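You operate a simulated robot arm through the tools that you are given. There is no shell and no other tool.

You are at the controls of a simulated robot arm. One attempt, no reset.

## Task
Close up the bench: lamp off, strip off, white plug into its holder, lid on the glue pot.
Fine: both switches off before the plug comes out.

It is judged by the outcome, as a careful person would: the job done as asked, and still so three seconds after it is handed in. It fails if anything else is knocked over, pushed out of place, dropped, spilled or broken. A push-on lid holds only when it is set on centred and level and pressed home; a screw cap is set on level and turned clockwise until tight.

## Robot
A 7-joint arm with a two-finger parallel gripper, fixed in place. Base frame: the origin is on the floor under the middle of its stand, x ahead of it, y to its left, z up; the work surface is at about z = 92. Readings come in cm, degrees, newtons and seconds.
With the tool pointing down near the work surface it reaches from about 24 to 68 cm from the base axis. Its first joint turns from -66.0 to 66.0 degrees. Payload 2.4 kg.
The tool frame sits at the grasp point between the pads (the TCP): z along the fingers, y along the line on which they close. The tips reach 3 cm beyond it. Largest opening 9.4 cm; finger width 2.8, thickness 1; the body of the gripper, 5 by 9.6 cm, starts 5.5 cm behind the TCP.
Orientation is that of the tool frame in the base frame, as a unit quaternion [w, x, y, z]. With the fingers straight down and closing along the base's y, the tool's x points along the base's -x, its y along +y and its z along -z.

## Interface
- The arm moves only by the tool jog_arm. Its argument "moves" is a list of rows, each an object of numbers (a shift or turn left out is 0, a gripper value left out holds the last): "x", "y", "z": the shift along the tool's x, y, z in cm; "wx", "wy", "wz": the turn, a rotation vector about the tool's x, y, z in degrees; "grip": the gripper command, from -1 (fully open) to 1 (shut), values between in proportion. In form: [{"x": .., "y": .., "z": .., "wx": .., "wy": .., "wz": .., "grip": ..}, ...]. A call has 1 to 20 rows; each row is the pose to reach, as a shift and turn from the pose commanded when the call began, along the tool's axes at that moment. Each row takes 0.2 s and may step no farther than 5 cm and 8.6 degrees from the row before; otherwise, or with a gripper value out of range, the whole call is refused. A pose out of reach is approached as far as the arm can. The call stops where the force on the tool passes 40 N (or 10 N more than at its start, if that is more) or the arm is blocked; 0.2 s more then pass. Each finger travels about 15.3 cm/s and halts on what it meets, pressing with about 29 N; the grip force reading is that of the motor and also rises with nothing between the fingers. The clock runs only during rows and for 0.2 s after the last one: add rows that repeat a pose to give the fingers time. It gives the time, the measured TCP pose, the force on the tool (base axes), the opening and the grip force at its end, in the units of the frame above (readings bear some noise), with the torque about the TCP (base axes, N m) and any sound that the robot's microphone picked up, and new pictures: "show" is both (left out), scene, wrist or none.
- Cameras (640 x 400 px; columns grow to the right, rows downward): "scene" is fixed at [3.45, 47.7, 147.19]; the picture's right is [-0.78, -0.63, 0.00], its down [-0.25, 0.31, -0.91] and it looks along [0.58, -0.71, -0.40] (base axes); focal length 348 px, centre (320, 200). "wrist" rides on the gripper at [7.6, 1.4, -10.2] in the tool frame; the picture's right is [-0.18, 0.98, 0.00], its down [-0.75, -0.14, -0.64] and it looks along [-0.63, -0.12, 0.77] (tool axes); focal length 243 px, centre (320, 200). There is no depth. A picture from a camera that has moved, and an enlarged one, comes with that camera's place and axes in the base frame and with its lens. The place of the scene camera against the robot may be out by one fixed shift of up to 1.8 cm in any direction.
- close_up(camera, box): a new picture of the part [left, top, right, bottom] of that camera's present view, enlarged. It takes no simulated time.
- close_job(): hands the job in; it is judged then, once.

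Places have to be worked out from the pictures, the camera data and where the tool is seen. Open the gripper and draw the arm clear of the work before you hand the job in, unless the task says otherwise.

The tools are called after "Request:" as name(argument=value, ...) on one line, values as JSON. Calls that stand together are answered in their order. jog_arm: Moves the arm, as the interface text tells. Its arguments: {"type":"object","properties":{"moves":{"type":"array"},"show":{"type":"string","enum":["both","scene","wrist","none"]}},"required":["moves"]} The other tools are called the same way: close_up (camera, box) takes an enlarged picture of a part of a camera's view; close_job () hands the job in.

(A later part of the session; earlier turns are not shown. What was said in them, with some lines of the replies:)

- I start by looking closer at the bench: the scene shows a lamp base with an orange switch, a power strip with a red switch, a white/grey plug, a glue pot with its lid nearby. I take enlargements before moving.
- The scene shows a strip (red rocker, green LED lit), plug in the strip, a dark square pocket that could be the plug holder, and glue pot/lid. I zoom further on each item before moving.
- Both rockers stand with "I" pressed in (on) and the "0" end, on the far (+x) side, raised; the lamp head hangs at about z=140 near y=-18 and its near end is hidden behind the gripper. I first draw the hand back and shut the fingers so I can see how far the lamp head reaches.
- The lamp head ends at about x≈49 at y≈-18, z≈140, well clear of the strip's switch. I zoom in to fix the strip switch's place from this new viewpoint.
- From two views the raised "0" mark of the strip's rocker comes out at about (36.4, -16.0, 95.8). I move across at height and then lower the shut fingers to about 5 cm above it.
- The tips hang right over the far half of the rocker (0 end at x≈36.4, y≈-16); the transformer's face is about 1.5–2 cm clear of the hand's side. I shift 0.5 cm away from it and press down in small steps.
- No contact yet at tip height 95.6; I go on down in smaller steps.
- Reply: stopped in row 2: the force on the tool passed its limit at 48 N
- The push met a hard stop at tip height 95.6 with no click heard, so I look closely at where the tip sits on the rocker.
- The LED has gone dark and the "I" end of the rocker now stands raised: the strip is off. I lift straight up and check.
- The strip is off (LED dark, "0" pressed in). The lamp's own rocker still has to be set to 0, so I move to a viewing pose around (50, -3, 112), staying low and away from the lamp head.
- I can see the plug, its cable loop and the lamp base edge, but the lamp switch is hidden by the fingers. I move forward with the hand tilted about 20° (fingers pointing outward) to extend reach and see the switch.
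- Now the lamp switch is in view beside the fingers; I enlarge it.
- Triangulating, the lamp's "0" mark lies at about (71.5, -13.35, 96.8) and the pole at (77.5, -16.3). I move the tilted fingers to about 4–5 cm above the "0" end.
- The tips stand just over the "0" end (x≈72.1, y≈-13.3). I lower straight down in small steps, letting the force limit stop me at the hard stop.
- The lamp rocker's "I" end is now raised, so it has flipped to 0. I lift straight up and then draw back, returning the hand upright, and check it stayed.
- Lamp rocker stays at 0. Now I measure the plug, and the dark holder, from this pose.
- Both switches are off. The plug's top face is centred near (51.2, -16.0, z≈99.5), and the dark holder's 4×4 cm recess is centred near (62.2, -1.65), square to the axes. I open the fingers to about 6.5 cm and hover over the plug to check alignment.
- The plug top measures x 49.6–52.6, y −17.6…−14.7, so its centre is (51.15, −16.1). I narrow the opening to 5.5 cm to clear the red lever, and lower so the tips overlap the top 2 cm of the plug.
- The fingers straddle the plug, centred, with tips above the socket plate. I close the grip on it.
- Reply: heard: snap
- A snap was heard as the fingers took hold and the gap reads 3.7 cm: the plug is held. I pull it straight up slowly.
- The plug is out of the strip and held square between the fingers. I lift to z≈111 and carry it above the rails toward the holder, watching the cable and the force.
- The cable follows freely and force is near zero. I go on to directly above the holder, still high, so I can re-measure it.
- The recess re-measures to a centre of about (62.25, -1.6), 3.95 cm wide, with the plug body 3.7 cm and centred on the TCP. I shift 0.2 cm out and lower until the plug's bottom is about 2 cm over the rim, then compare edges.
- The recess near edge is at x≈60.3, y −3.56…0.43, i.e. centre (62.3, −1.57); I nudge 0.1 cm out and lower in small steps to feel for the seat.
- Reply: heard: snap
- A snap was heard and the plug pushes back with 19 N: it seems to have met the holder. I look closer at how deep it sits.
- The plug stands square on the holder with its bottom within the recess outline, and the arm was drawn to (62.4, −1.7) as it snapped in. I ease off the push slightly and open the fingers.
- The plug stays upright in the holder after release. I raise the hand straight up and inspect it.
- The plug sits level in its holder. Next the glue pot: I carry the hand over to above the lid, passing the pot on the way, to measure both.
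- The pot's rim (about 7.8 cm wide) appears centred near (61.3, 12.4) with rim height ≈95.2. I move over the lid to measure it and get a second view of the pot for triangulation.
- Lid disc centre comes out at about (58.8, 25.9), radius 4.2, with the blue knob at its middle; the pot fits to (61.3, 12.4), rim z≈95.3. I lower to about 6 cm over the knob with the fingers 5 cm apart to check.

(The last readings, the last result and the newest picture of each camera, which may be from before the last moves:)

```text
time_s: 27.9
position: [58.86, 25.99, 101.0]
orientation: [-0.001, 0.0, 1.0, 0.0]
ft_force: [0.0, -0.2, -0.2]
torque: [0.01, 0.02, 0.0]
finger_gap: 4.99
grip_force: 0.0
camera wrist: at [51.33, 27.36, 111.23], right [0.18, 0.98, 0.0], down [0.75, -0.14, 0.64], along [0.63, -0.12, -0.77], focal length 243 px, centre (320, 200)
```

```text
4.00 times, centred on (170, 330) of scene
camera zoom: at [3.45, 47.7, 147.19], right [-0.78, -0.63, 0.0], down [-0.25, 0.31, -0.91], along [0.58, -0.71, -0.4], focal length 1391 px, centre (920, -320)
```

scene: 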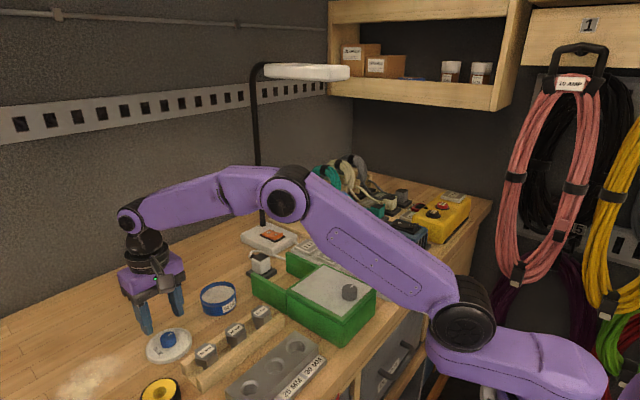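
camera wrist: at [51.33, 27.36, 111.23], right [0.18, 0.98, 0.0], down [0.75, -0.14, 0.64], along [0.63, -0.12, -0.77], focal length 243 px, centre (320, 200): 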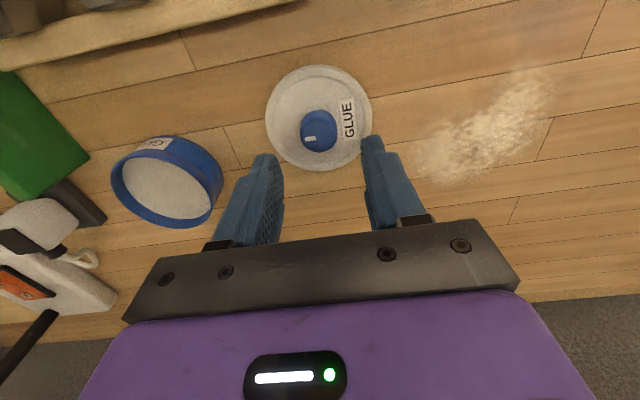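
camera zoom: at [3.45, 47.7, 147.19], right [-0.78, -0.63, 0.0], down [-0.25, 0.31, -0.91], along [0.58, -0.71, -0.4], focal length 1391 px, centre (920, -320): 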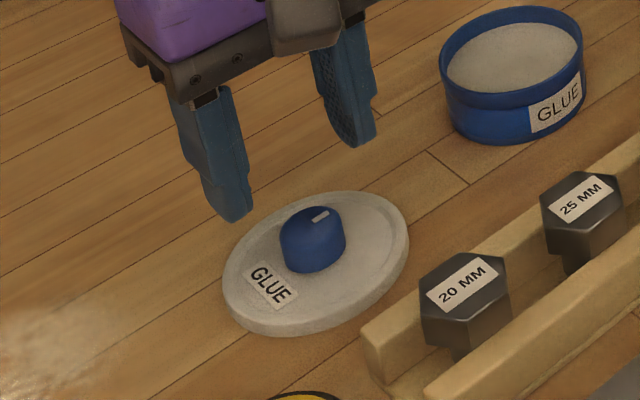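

The knob (2.7 cm wide, top z≈94.75, base z≈93.3) is centred near (58.8, 25.9), right between the fingers. I narrow the opening to 4.4 cm and lower the tips to about z 93.6, just above the lid's surface.

Request:
jog_arm(moves=[{"x": 0.05, "y": -0.08, "z": 1.5, "grip": 0.06}, {"x": 0.05, "y": -0.08, "z": 3, "grip": 0.06}, {"x": 0.05, "y": -0.08, "z": 4, "grip": 0.06}, {"x": 0.05, "y": -0.08, "z": 4.4, "grip": 0.06}, {"x": 0.05, "y": -0.08, "z": 4.4, "grip": 0.06}], show="both")

Request:
close_up(camera="wrist", box=[230, 60, 410, 220])

Request:
close_up(camera="scene", box=[110, 280, 230, 380])

```text
time_s: 29.1
position: [58.72, 25.95, 96.64]
orientation: [0.0, 0.002, 1.0, 0.0]
ft_force: [0.2, -0.4, -0.7]
torque: [0.01, -0.03, -0.02]
finger_gap: 4.43
grip_force: 0.2
camera wrist: at [51.25, 27.37, 106.84], right [0.18, 0.98, 0.0], down [0.75, -0.14, 0.64], along [0.63, -0.12, -0.77], focal length 243 px, centre (320, 200)
```

scene: 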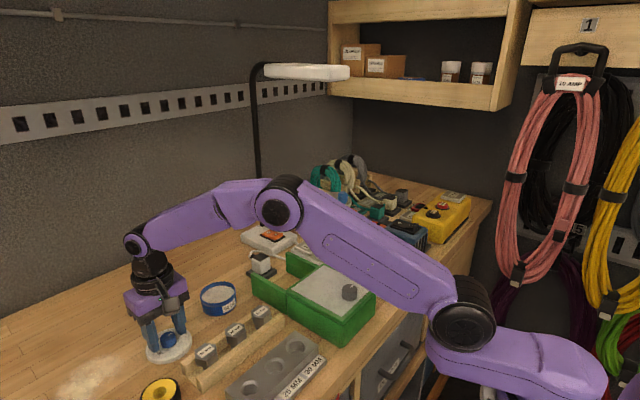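
wrist: 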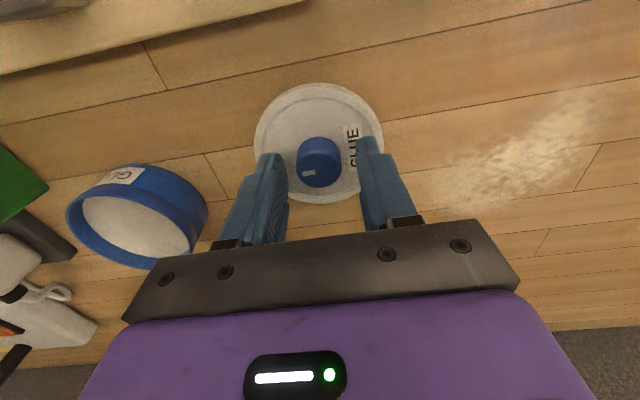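

```text
2.50 times, centred on (320, 140) of wrist
camera zoom: at [51.25, 27.37, 106.84], right [0.18, 0.98, 0.0], down [0.75, -0.14, 0.64], along [0.63, -0.12, -0.77], focal length 606 px, centre (320, 350)
```

zoom: 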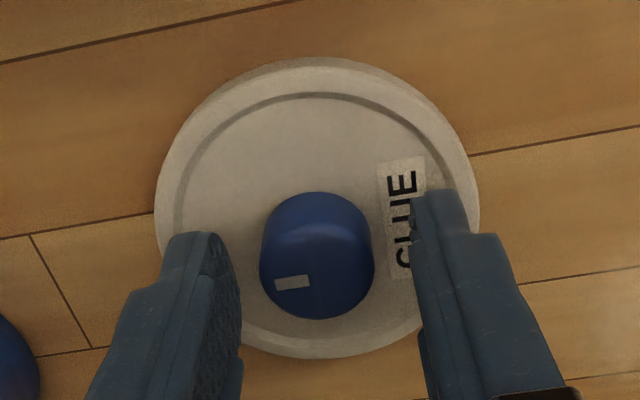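

```text
4.00 times, centred on (170, 330) of scene
camera zoom: at [3.45, 47.7, 147.19], right [-0.78, -0.63, 0.0], down [-0.25, 0.31, -0.91], along [0.58, -0.71, -0.4], focal length 1391 px, centre (920, -320)
```

zoom: 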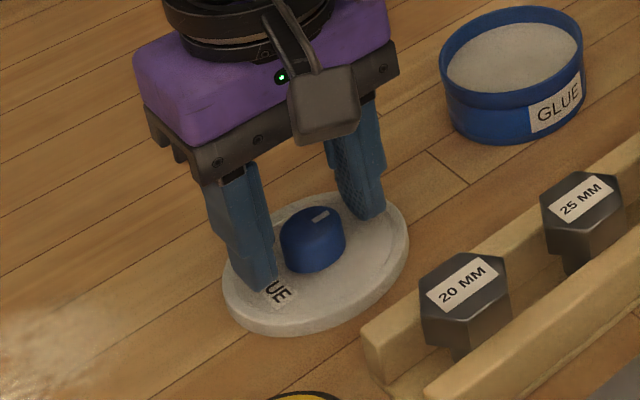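

The fingers straddle the knob and the tips hover just over the lid. I close on the knob.

Request:
jog_arm(moves=[{"grip": 0.3}, {"grip": 0.6}, {"grip": 1}, {"grip": 1}, {"grip": 1}], show="wrist")

Request:
close_up(camera="wrist", box=[230, 60, 410, 220])

Request:
close_up(camera="scene", box=[110, 280, 230, 380])

```text
time_s: 30.3
position: [58.77, 25.91, 96.67]
orientation: [0.0, 0.001, 1.0, 0.0]
ft_force: [0.0, 0.9, 0.0]
torque: [0.01, -0.07, -0.03]
finger_gap: 2.52
grip_force: 29.1
camera wrist: at [51.26, 27.37, 106.85], right [0.18, 0.98, 0.0], down [0.75, -0.14, 0.64], along [0.63, -0.12, -0.77], focal length 243 px, centre (320, 200)
```

wrist: 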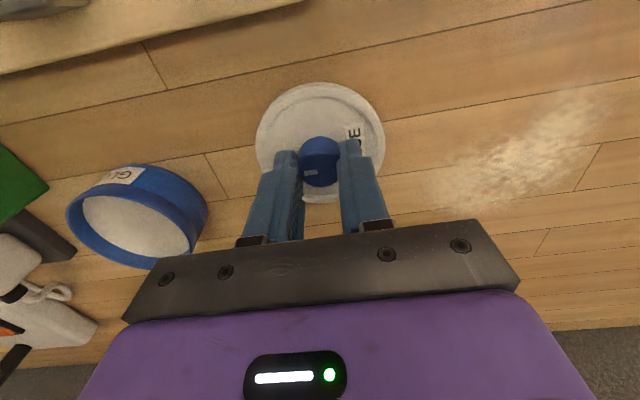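

```text
2.50 times, centred on (320, 140) of wrist
camera zoom: at [51.26, 27.37, 106.85], right [0.18, 0.98, 0.0], down [0.75, -0.14, 0.64], along [0.63, -0.12, -0.77], focal length 606 px, centre (320, 350)
```

zoom: 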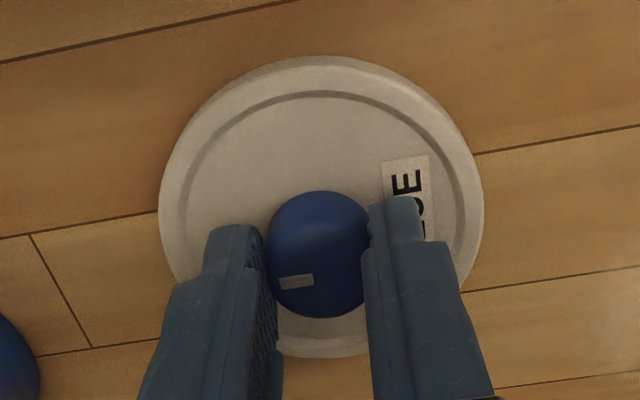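

```text
4.00 times, centred on (170, 330) of scene
camera zoom: at [3.45, 47.7, 147.19], right [-0.78, -0.63, 0.0], down [-0.25, 0.31, -0.91], along [0.58, -0.71, -0.4], focal length 1391 px, centre (920, -320)
```

zoom: 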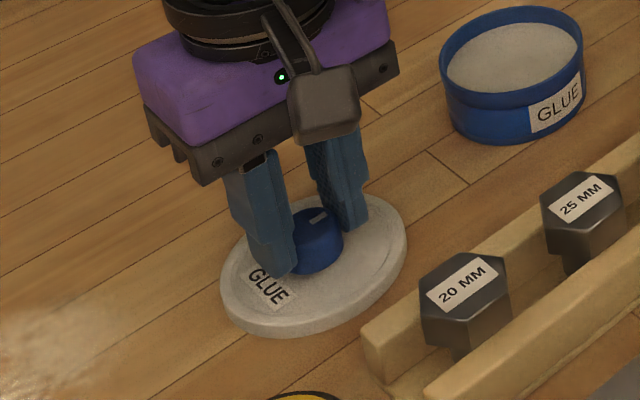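

The knob is held (gap 2.52) and the lid's centre matches the TCP within about 1 mm. I lift it straight up and check that it hangs level.

Request:
jog_arm(moves=[{"z": -0.5, "grip": 1}, {"z": -1.5}, {"z": -3}, {"z": -5}, {"z": -7.5}, {"z": -7.5}], show="both")

Request:
close_up(camera="wrist", box=[230, 60, 410, 220])

Request:
close_up(camera="scene", box=[110, 240, 230, 340])

Request:
close_up(camera="wrist", box=[60, 90, 260, 240])

```text
time_s: 31.7
position: [58.8, 25.98, 104.27]
orientation: [0.0, 0.001, 1.0, 0.0]
ft_force: [0.2, -0.1, 0.0]
torque: [0.01, -0.02, -0.01]
finger_gap: 2.51
grip_force: 29.3
camera wrist: at [51.24, 27.4, 114.44], right [0.18, 0.98, 0.0], down [0.75, -0.14, 0.64], along [0.63, -0.12, -0.77], focal length 243 px, centre (320, 200)
```

scene: 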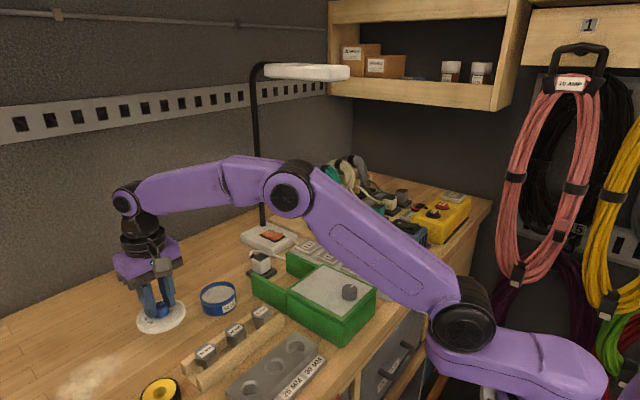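
wrist: 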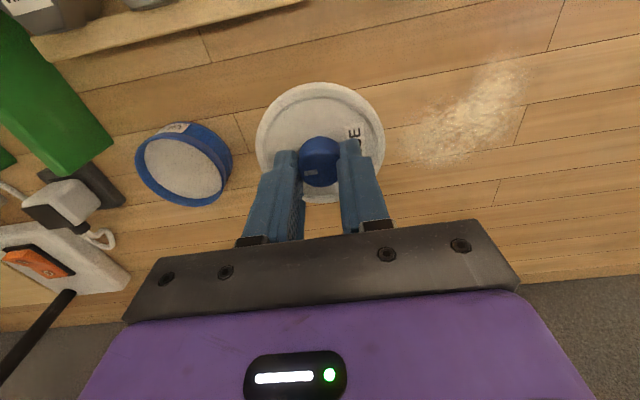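

```text
2.50 times, centred on (320, 140) of wrist
camera zoom: at [51.24, 27.4, 114.44], right [0.18, 0.98, 0.0], down [0.75, -0.14, 0.64], along [0.63, -0.12, -0.77], focal length 606 px, centre (320, 350)
```

zoom: 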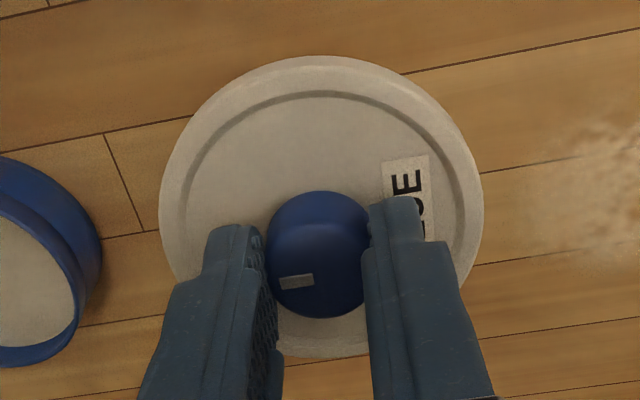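

```text
4.00 times, centred on (170, 290) of scene
camera zoom: at [3.45, 47.7, 147.19], right [-0.78, -0.63, 0.0], down [-0.25, 0.31, -0.91], along [0.58, -0.71, -0.4], focal length 1391 px, centre (920, -160)
```

zoom: 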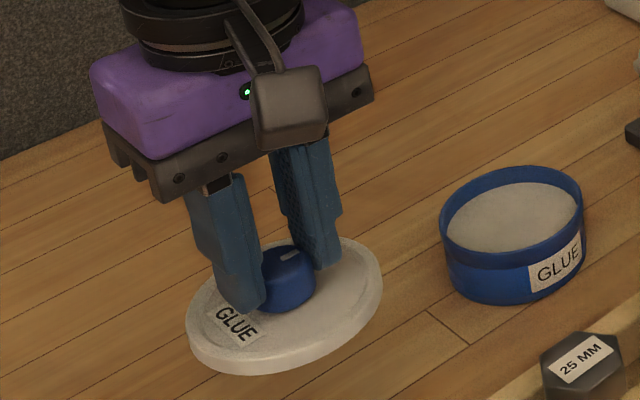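

```text
2.67 times, centred on (160, 165) of wrist
camera zoom: at [51.24, 27.4, 114.44], right [0.18, 0.98, 0.0], down [0.75, -0.14, 0.64], along [0.63, -0.12, -0.77], focal length 647 px, centre (747, 293)
```

zoom: 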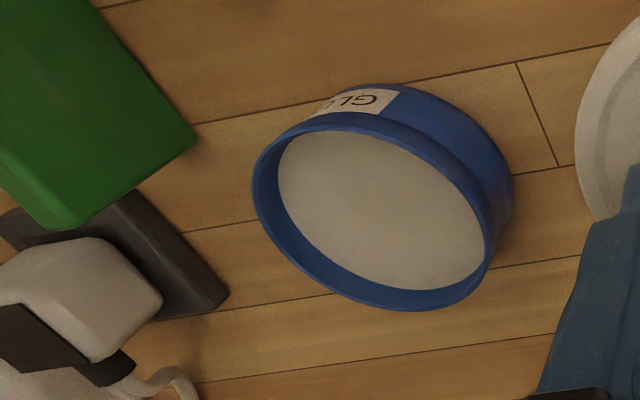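

The lid hangs level, unchanged in the grip; a third fit of the pot's rim gives (61.3, 12.3). I carry the lid across at this height to above the pot and look again.

Request:
jog_arm(moves=[{"x": -0.5, "y": -2.7, "z": 0, "grip": 1}, {"x": -1.0, "y": -5.5, "z": 0}, {"x": -1.5, "y": -8.3, "z": 0}, {"x": -2.0, "y": -11.0, "z": 0}, {"x": -2.5, "y": -13.65, "z": 0}, {"x": -2.5, "y": -13.65, "z": 1.5}, {"x": -2.5, "y": -13.65, "z": 1.5}], show="both")

Request:
close_up(camera="wrist", box=[220, 40, 420, 220])

Request:
close_up(camera="scene", box=[160, 230, 280, 330])

```text
time_s: 33.3
position: [61.33, 12.25, 102.68]
orientation: [0.0, 0.001, 1.0, 0.0]
ft_force: [-0.1, 0.2, -0.6]
torque: [-0.02, 0.02, 0.02]
finger_gap: 2.49
grip_force: 28.7
camera wrist: at [53.73, 13.72, 112.86], right [0.18, 0.98, 0.0], down [0.75, -0.14, 0.64], along [0.63, -0.12, -0.77], focal length 243 px, centre (320, 200)
```

scene: 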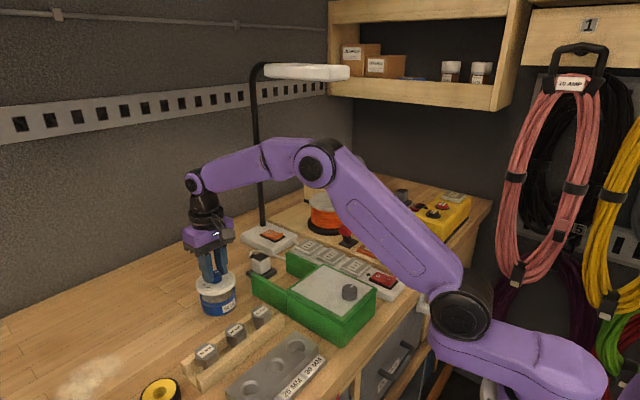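
wrist: 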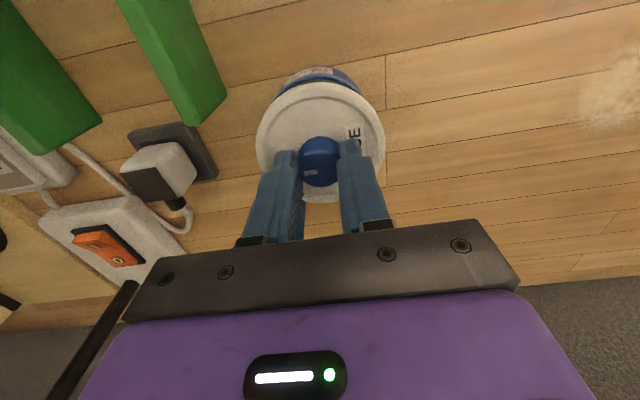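

```text
2.22 times, centred on (320, 130) of wrist
camera zoom: at [53.73, 13.72, 112.86], right [0.18, 0.98, 0.0], down [0.75, -0.14, 0.64], along [0.63, -0.12, -0.77], focal length 539 px, centre (320, 356)
```

zoom: 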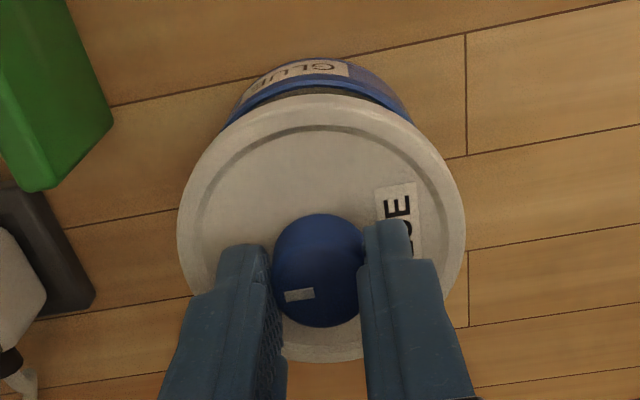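

```text
4.00 times, centred on (220, 280) of scene
camera zoom: at [3.45, 47.7, 147.19], right [-0.78, -0.63, 0.0], down [-0.25, 0.31, -0.91], along [0.58, -0.71, -0.4], focal length 1391 px, centre (720, -120)
```

zoom: 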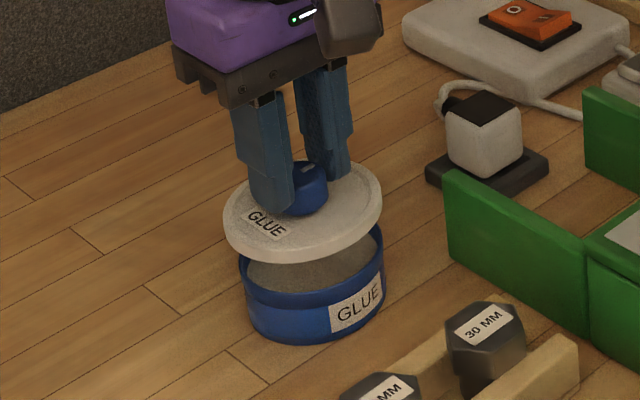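

The lid hangs over the pot, nearly centred. I zoom in further from both cameras to check the centring before lowering.

Request:
close_up(camera="wrist", box=[250, 55, 390, 125])

Request:
close_up(camera="scene", box=[190, 262, 246, 318])

```text
4.57 times, centred on (320, 90) of wrist
camera zoom: at [53.73, 13.72, 112.86], right [0.18, 0.98, 0.0], down [0.75, -0.14, 0.64], along [0.63, -0.12, -0.77], focal length 1109 px, centre (320, 703)
```

zoom: 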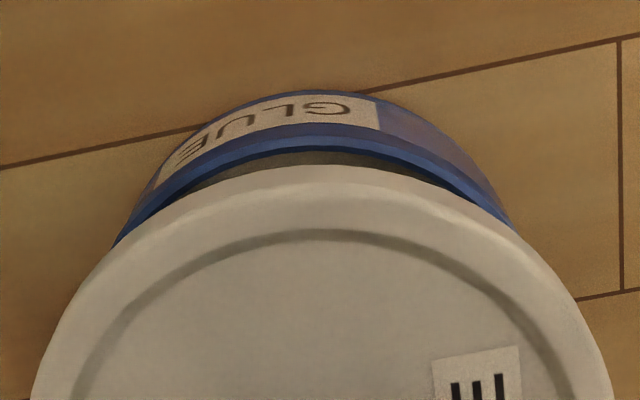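

```text
7.14 times, centred on (218, 290) of scene
camera zoom: at [3.45, 47.7, 147.19], right [-0.78, -0.63, 0.0], down [-0.25, 0.31, -0.91], along [0.58, -0.71, -0.4], focal length 2483 px, centre (1049, -443)
```

zoom: 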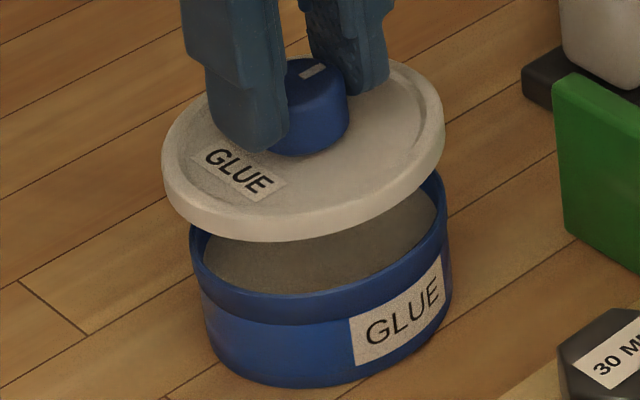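

Both views put the lid within 1–2 mm of the pot's axis. I lower to about 3 mm above the rim and compare again.

Request:
jog_arm(moves=[{"y": -0.03, "z": 0.8, "grip": 1}, {"y": -0.03, "z": 1.6}, {"y": -0.03, "z": 2.3}, {"y": -0.03, "z": 2.3}], show="both")

Request:
close_up(camera="wrist", box=[250, 55, 390, 125])

Request:
close_up(camera="scene", box=[190, 262, 246, 318])

```text
time_s: 34.3
position: [61.31, 12.24, 100.38]
orientation: [0.0, 0.0, 1.0, 0.0]
ft_force: [0.3, 0.8, -1.0]
torque: [0.0, 0.01, -0.01]
finger_gap: 2.52
grip_force: 28.7
camera wrist: at [53.74, 13.69, 110.56], right [0.18, 0.98, 0.0], down [0.75, -0.14, 0.64], along [0.63, -0.12, -0.77], focal length 243 px, centre (320, 200)
```

scene: 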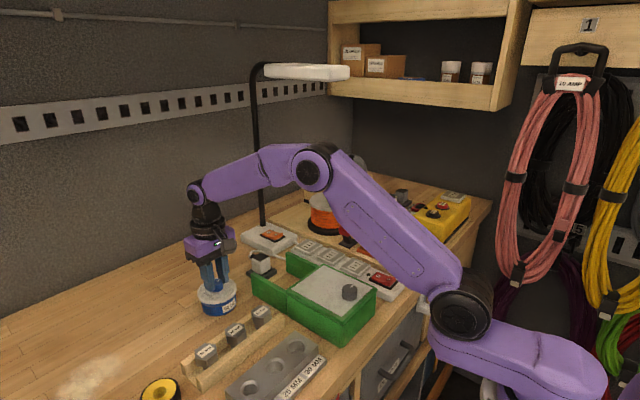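
wrist: 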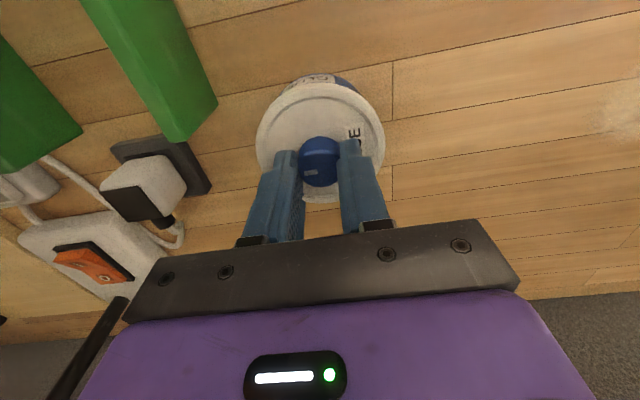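

```text
4.57 times, centred on (320, 90) of wrist
camera zoom: at [53.74, 13.69, 110.56], right [0.18, 0.98, 0.0], down [0.75, -0.14, 0.64], along [0.63, -0.12, -0.77], focal length 1109 px, centre (320, 703)
```

zoom: 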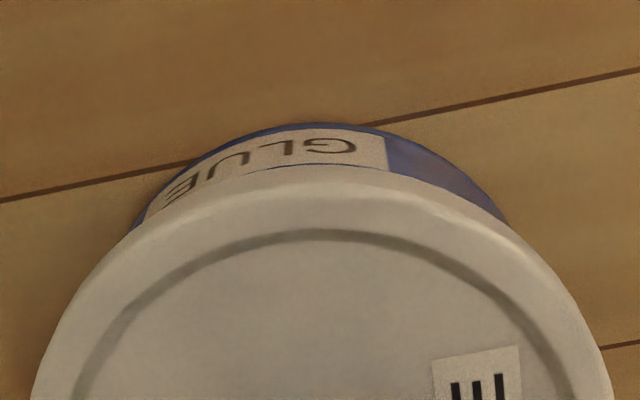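

```text
7.14 times, centred on (218, 290) of scene
camera zoom: at [3.45, 47.7, 147.19], right [-0.78, -0.63, 0.0], down [-0.25, 0.31, -0.91], along [0.58, -0.71, -0.4], focal length 2483 px, centre (1049, -443)
```

zoom: 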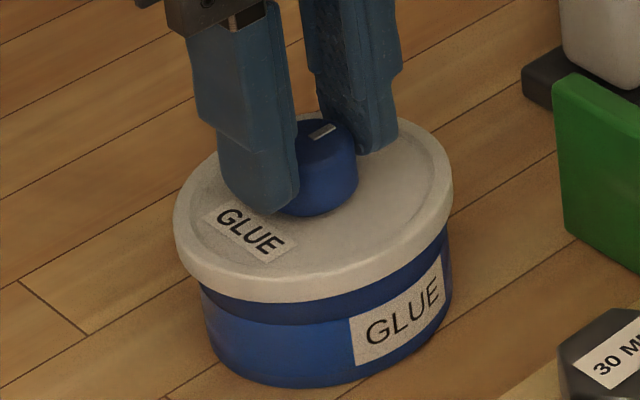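

At 3 mm above the rim the lid's overhang is even on all visible sides (within about 1 mm). I lower it on and press in small steps, listening for a click.

Request:
jog_arm(moves=[{"z": 0.2, "grip": 1}, {"z": 0.4}, {"z": 0.6}, {"z": 0.8}, {"z": 1.0}], show="both")

Request:
close_up(camera="wrist", box=[230, 60, 410, 220])

Request:
close_up(camera="scene", box=[190, 262, 246, 318])

```text
time_s: 35.5
position: [61.31, 12.27, 99.41]
orientation: [0.001, 0.001, 1.0, -0.001]
ft_force: [-3.8, -1.0, 18.8]
torque: [-0.04, -0.58, 0.02]
finger_gap: 2.59
grip_force: 28.9
heard: snap
camera wrist: at [53.71, 13.7, 109.59], right [0.18, 0.98, 0.0], down [0.75, -0.14, 0.64], along [0.63, -0.12, -0.77], focal length 243 px, centre (320, 200)
```

scene: 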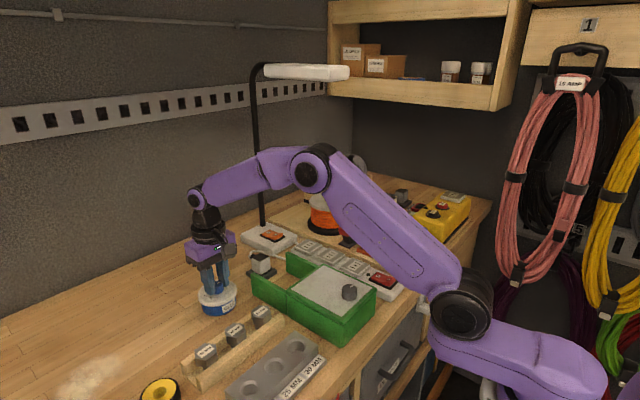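
wrist: 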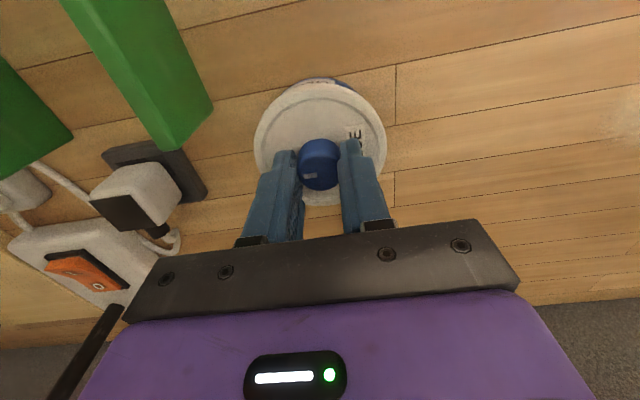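

```text
2.50 times, centred on (320, 140) of wrist
camera zoom: at [53.71, 13.7, 109.59], right [0.18, 0.98, 0.0], down [0.75, -0.14, 0.64], along [0.63, -0.12, -0.77], focal length 606 px, centre (320, 350)
```

zoom: 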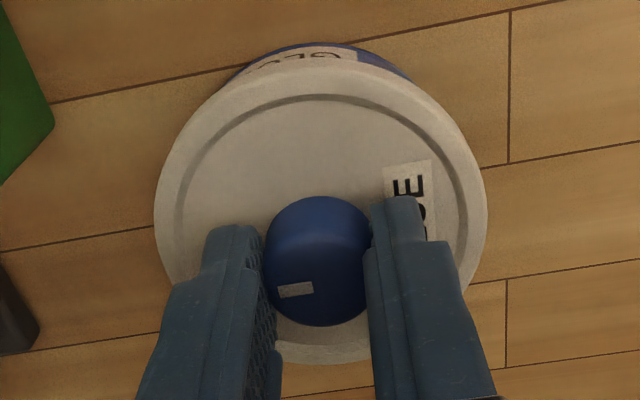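

```text
7.14 times, centred on (218, 290) of scene
camera zoom: at [3.39, 47.69, 147.2], right [-0.78, -0.63, 0.0], down [-0.25, 0.31, -0.91], along [0.58, -0.71, -0.4], focal length 2483 px, centre (1049, -443)
```

zoom: 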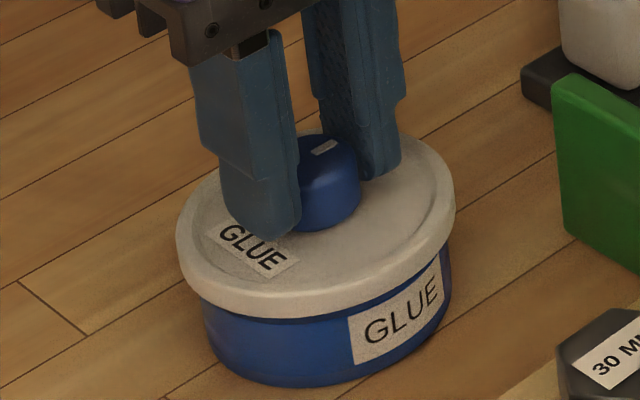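

A snap was heard and the lid is down over the rim, looking level. I open the fingers here and then rise straight up to inspect.

Request:
jog_arm(moves=[{"grip": 0.5}, {"grip": 0.2}, {"grip": 0.06}, {"z": -1, "grip": 0.06}, {"z": -3, "grip": 0.06}, {"z": -6, "grip": 0.06}, {"z": -10, "grip": 0.06}], show="both")

Request:
close_up(camera="wrist", box=[230, 20, 410, 180])

Request:
close_up(camera="scene", box=[185, 262, 255, 322])

```text
time_s: 37.1
position: [61.32, 12.3, 109.47]
orientation: [0.0, 0.0, 1.0, 0.0]
ft_force: [-0.3, 0.0, -0.7]
torque: [0.0, 0.02, -0.01]
finger_gap: 4.43
grip_force: 0.0
camera wrist: at [53.78, 13.71, 119.55], right [0.18, 0.98, 0.0], down [0.75, -0.14, 0.64], along [0.63, -0.12, -0.77], focal length 243 px, centre (320, 200)
```

scene: 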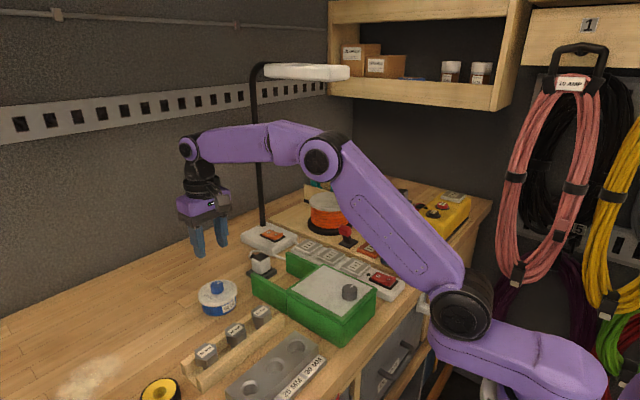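
wrist: 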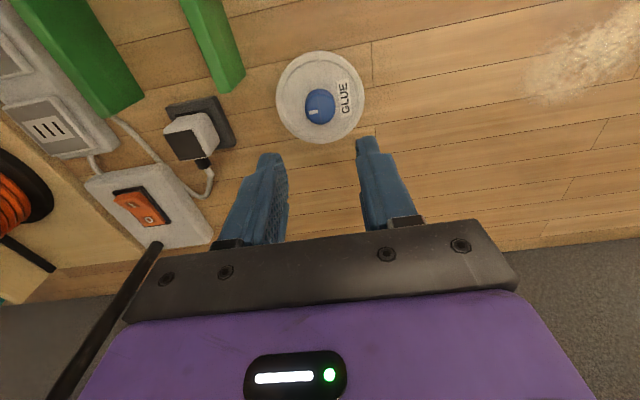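

```text
2.50 times, centred on (320, 100) of wrist
camera zoom: at [53.78, 13.71, 119.55], right [0.18, 0.98, 0.0], down [0.75, -0.14, 0.64], along [0.63, -0.12, -0.77], focal length 606 px, centre (320, 450)
```

zoom: 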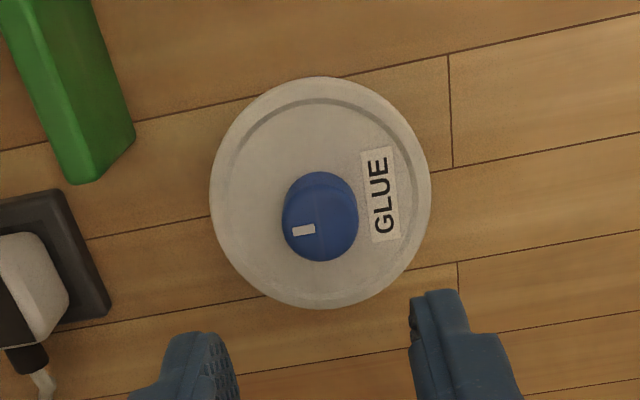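

```text
6.67 times, centred on (220, 292) of scene
camera zoom: at [3.45, 47.7, 147.19], right [-0.78, -0.63, 0.0], down [-0.25, 0.31, -0.91], along [0.58, -0.71, -0.4], focal length 2318 px, centre (987, -413)
```

zoom: 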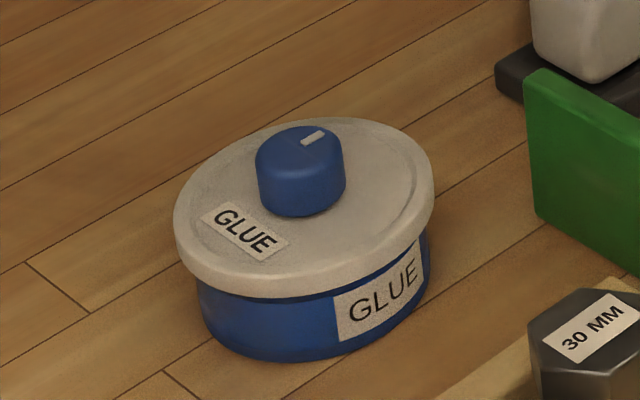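

The lid sits centred and level on the pot. To be sure it is home, I close the fingers and give the knob a gentle push from straight above.

Request:
jog_arm(moves=[{"z": 2, "grip": 1}, {"z": 5, "grip": 1}, {"z": 7.5, "grip": 1}, {"z": 8.4, "grip": 1}, {"z": 8.7, "grip": 1}, {"z": 8.9, "grip": 1}, {"z": 9.05, "grip": 1}, {"z": 9.15, "grip": 1}], show="both")

Request:
close_up(camera="scene", box=[185, 262, 255, 322])

```text
time_s: 38.7
position: [61.36, 12.22, 100.99]
orientation: [0.004, 0.0, 1.0, 0.0]
ft_force: [-4.4, -0.3, 9.3]
torque: [0.0, 0.14, 0.03]
finger_gap: 0.0
grip_force: 29.1
stopped in row 7: the force on the tool passed its limit at 44 N (the readings are from after the stop); the commanded pose is now the measured one
camera wrist: at [53.75, 13.69, 111.01], right [0.18, 0.98, 0.0], down [0.75, -0.14, 0.65], along [0.64, -0.12, -0.76], focal length 243 px, centre (320, 200)
```

scene: 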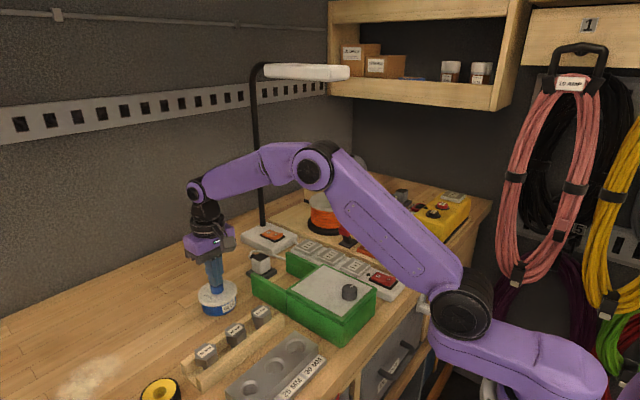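
wrist: 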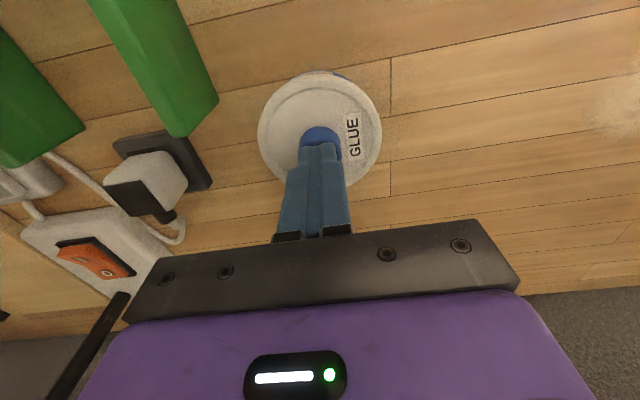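

```text
6.67 times, centred on (220, 292) of scene
camera zoom: at [3.42, 47.69, 147.2], right [-0.78, -0.63, 0.0], down [-0.25, 0.31, -0.91], along [0.58, -0.71, -0.4], focal length 2318 px, centre (987, -413)
```

zoom: 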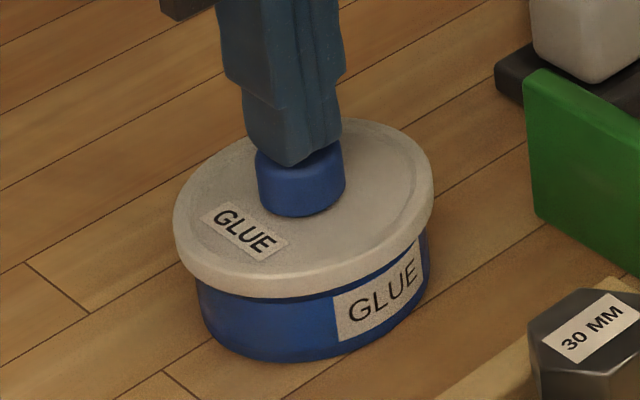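

The knob resisted 44 N without the lid moving or tilting, so it is home. I rise straight up, open the gripper, and draw back to the starting area.

Request:
jog_arm(moves=[{"z": -1, "grip": 1}, {"z": -4, "grip": 1}, {"z": -8, "grip": 1}, {"z": -12, "grip": 0}, {"x": 3, "y": -1.5, "z": -15, "grip": -0.5}, {"x": 6.5, "y": -3, "z": -18, "grip": -1}, {"x": 10, "y": -4.5, "z": -21, "grip": -1}, {"x": 13.5, "y": -6.5, "z": -24, "grip": -1}, {"x": 17, "y": -8.5, "z": -27, "grip": -1}, {"x": 20, "y": -11, "z": -30, "grip": -1}, {"x": 20, "y": -11, "z": -30, "grip": -1}], show="both")

Request:
close_up(camera="scene", box=[180, 210, 320, 320])

Request:
close_up(camera="scene", box=[280, 190, 460, 320])

Request:
close_up(camera="wrist", box=[180, 0, 420, 220])

```text
refused: row 8 steps farther than a row can; nothing moved
```

```text
3.64 times, centred on (250, 265) of scene
camera zoom: at [3.42, 47.69, 147.2], right [-0.78, -0.63, 0.0], down [-0.25, 0.31, -0.91], along [0.58, -0.71, -0.4], focal length 1264 px, centre (574, -36)
```

zoom: 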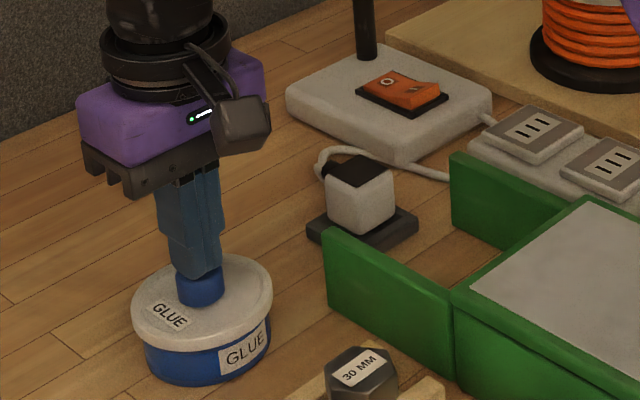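

```text
3.08 times, centred on (370, 255) of scene
camera zoom: at [3.42, 47.69, 147.2], right [-0.78, -0.63, 0.0], down [-0.25, 0.31, -0.91], along [0.58, -0.71, -0.4], focal length 1070 px, centre (166, 31)
```

zoom: 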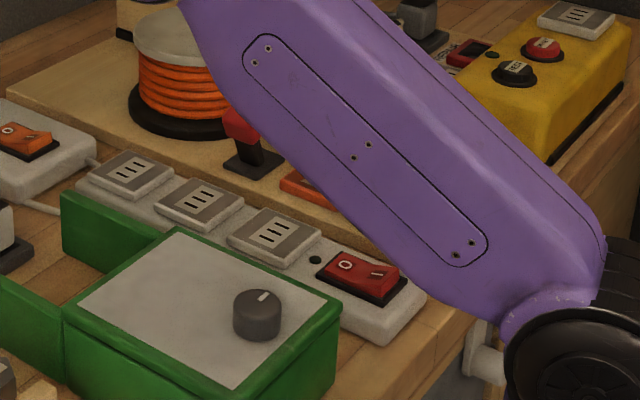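

```text
1.82 times, centred on (300, 110) of wrist
camera zoom: at [53.75, 13.69, 111.01], right [0.18, 0.98, 0.0], down [0.75, -0.14, 0.65], along [0.64, -0.12, -0.76], focal length 441 px, centre (356, 364)
```

zoom: 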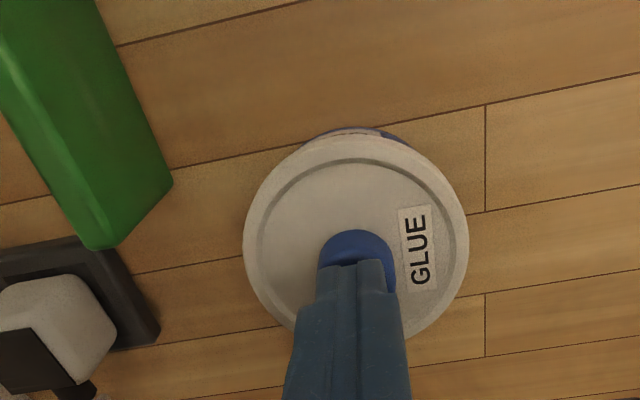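

That call was refused for one over-long step and nothing moved. I repeat the retreat with shorter steps: straight up first, then back and open.

Request:
jog_arm(moves=[{"z": -1, "grip": 1}, {"z": -4, "grip": 1}, {"z": -8, "grip": 1}, {"z": -12, "grip": 0}, {"x": 2.5, "y": -1.5, "z": -14.5, "grip": -0.5}, {"x": 5, "y": -3, "z": -17, "grip": -1}, {"x": 7.5, "y": -4.5, "z": -19.5, "grip": -1}, {"x": 10, "y": -6, "z": -22, "grip": -1}, {"x": 12.5, "y": -7.5, "z": -24.5, "grip": -1}, {"x": 15, "y": -9, "z": -27, "grip": -1}, {"x": 17.5, "y": -10.5, "z": -29.5, "grip": -1}, {"x": 20, "y": -12, "z": -30, "grip": -1}, {"x": 20, "y": -12, "z": -30, "grip": -1}], show="both")

Request:
close_up(camera="scene", box=[180, 210, 320, 320])

Request:
close_up(camera="scene", box=[280, 170, 460, 310])

Request:
close_up(camera="wrist", box=[180, 0, 420, 220])

```text
time_s: 41.5
position: [41.25, 0.22, 130.68]
orientation: [0.003, 0.001, 1.0, 0.001]
ft_force: [-0.6, -0.3, -0.1]
torque: [0.01, -0.03, 0.01]
finger_gap: 9.41
grip_force: 0.1
camera wrist: at [33.58, 1.65, 140.83], right [0.19, 0.98, 0.0], down [0.75, -0.14, 0.65], along [0.64, -0.12, -0.76], focal length 243 px, centre (320, 200)
```

scene: 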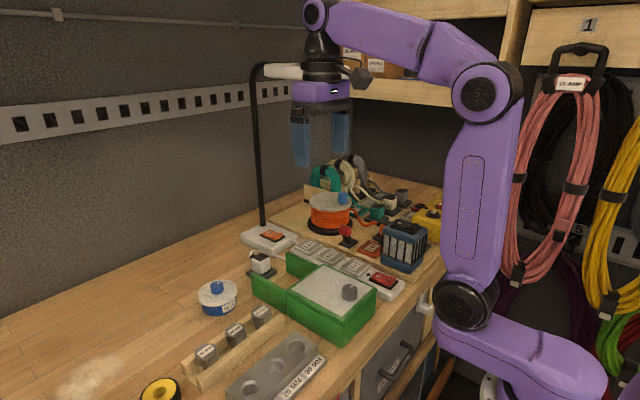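
wrist: 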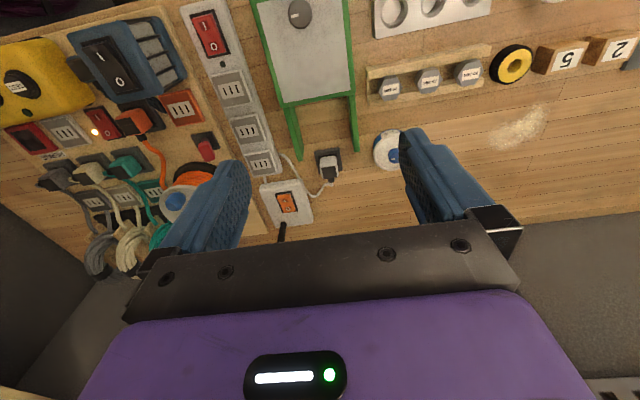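

```text
3.64 times, centred on (250, 265) of scene
camera zoom: at [3.45, 47.7, 147.19], right [-0.78, -0.63, 0.0], down [-0.25, 0.31, -0.91], along [0.58, -0.71, -0.4], focal length 1264 px, centre (574, -36)
```

zoom: 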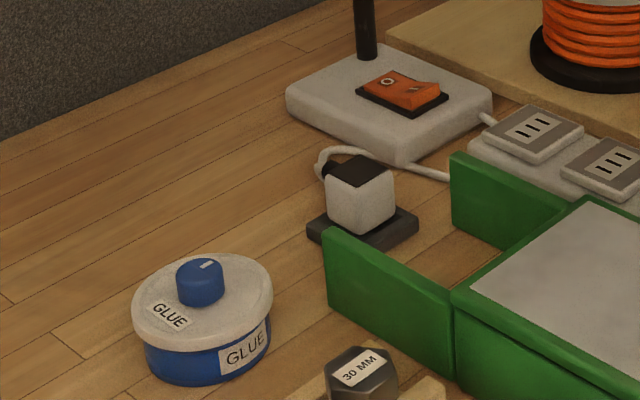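

```text
2.86 times, centred on (370, 240) of scene
camera zoom: at [3.45, 47.7, 147.19], right [-0.78, -0.63, 0.0], down [-0.25, 0.31, -0.91], along [0.58, -0.71, -0.4], focal length 993 px, centre (177, 86)
```

zoom: 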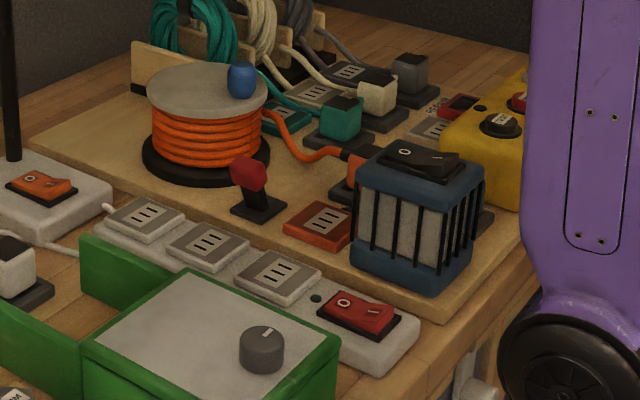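

```text
1.82 times, centred on (300, 110) of wrist
camera zoom: at [33.58, 1.65, 140.83], right [0.19, 0.98, 0.0], down [0.75, -0.14, 0.65], along [0.64, -0.12, -0.76], focal length 441 px, centre (356, 364)
```

zoom: 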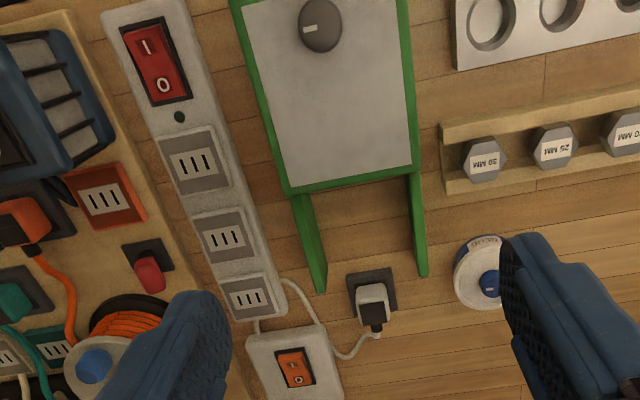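

Both rockers stand at 0 with the LED and lamp dark. The white plug sits level in its holder, the lid is home on the glue pot, nothing else has moved, and the arm is clear with the gripper open. I hand the job in.

Request:
close_job()

```text
The job is handed in.
```

The bench is closed up and the job is handed in. I saw nothing else knocked over or moved in the last pictures.

- **Switches:** the strip and the lamp are both off, and both were off before I pulled the plug. I switched the strip off first, then the lamp. The strip's light and the lamp are dark.
- **Plug:** the white plug is out of the strip and sits level in the dark square holder beside the lamp base. I heard it snap in. The holder isn't labelled; I took it as the plug's own because the other plugs on the bench sit in matching dark holders.
- **Glue pot:** the lid is on centred and level, and it snapped down when pressed. I pushed on the knob again afterwards, to about 44 N, and the lid did not move.

The arm is drawn back clear of the work with the gripper open.
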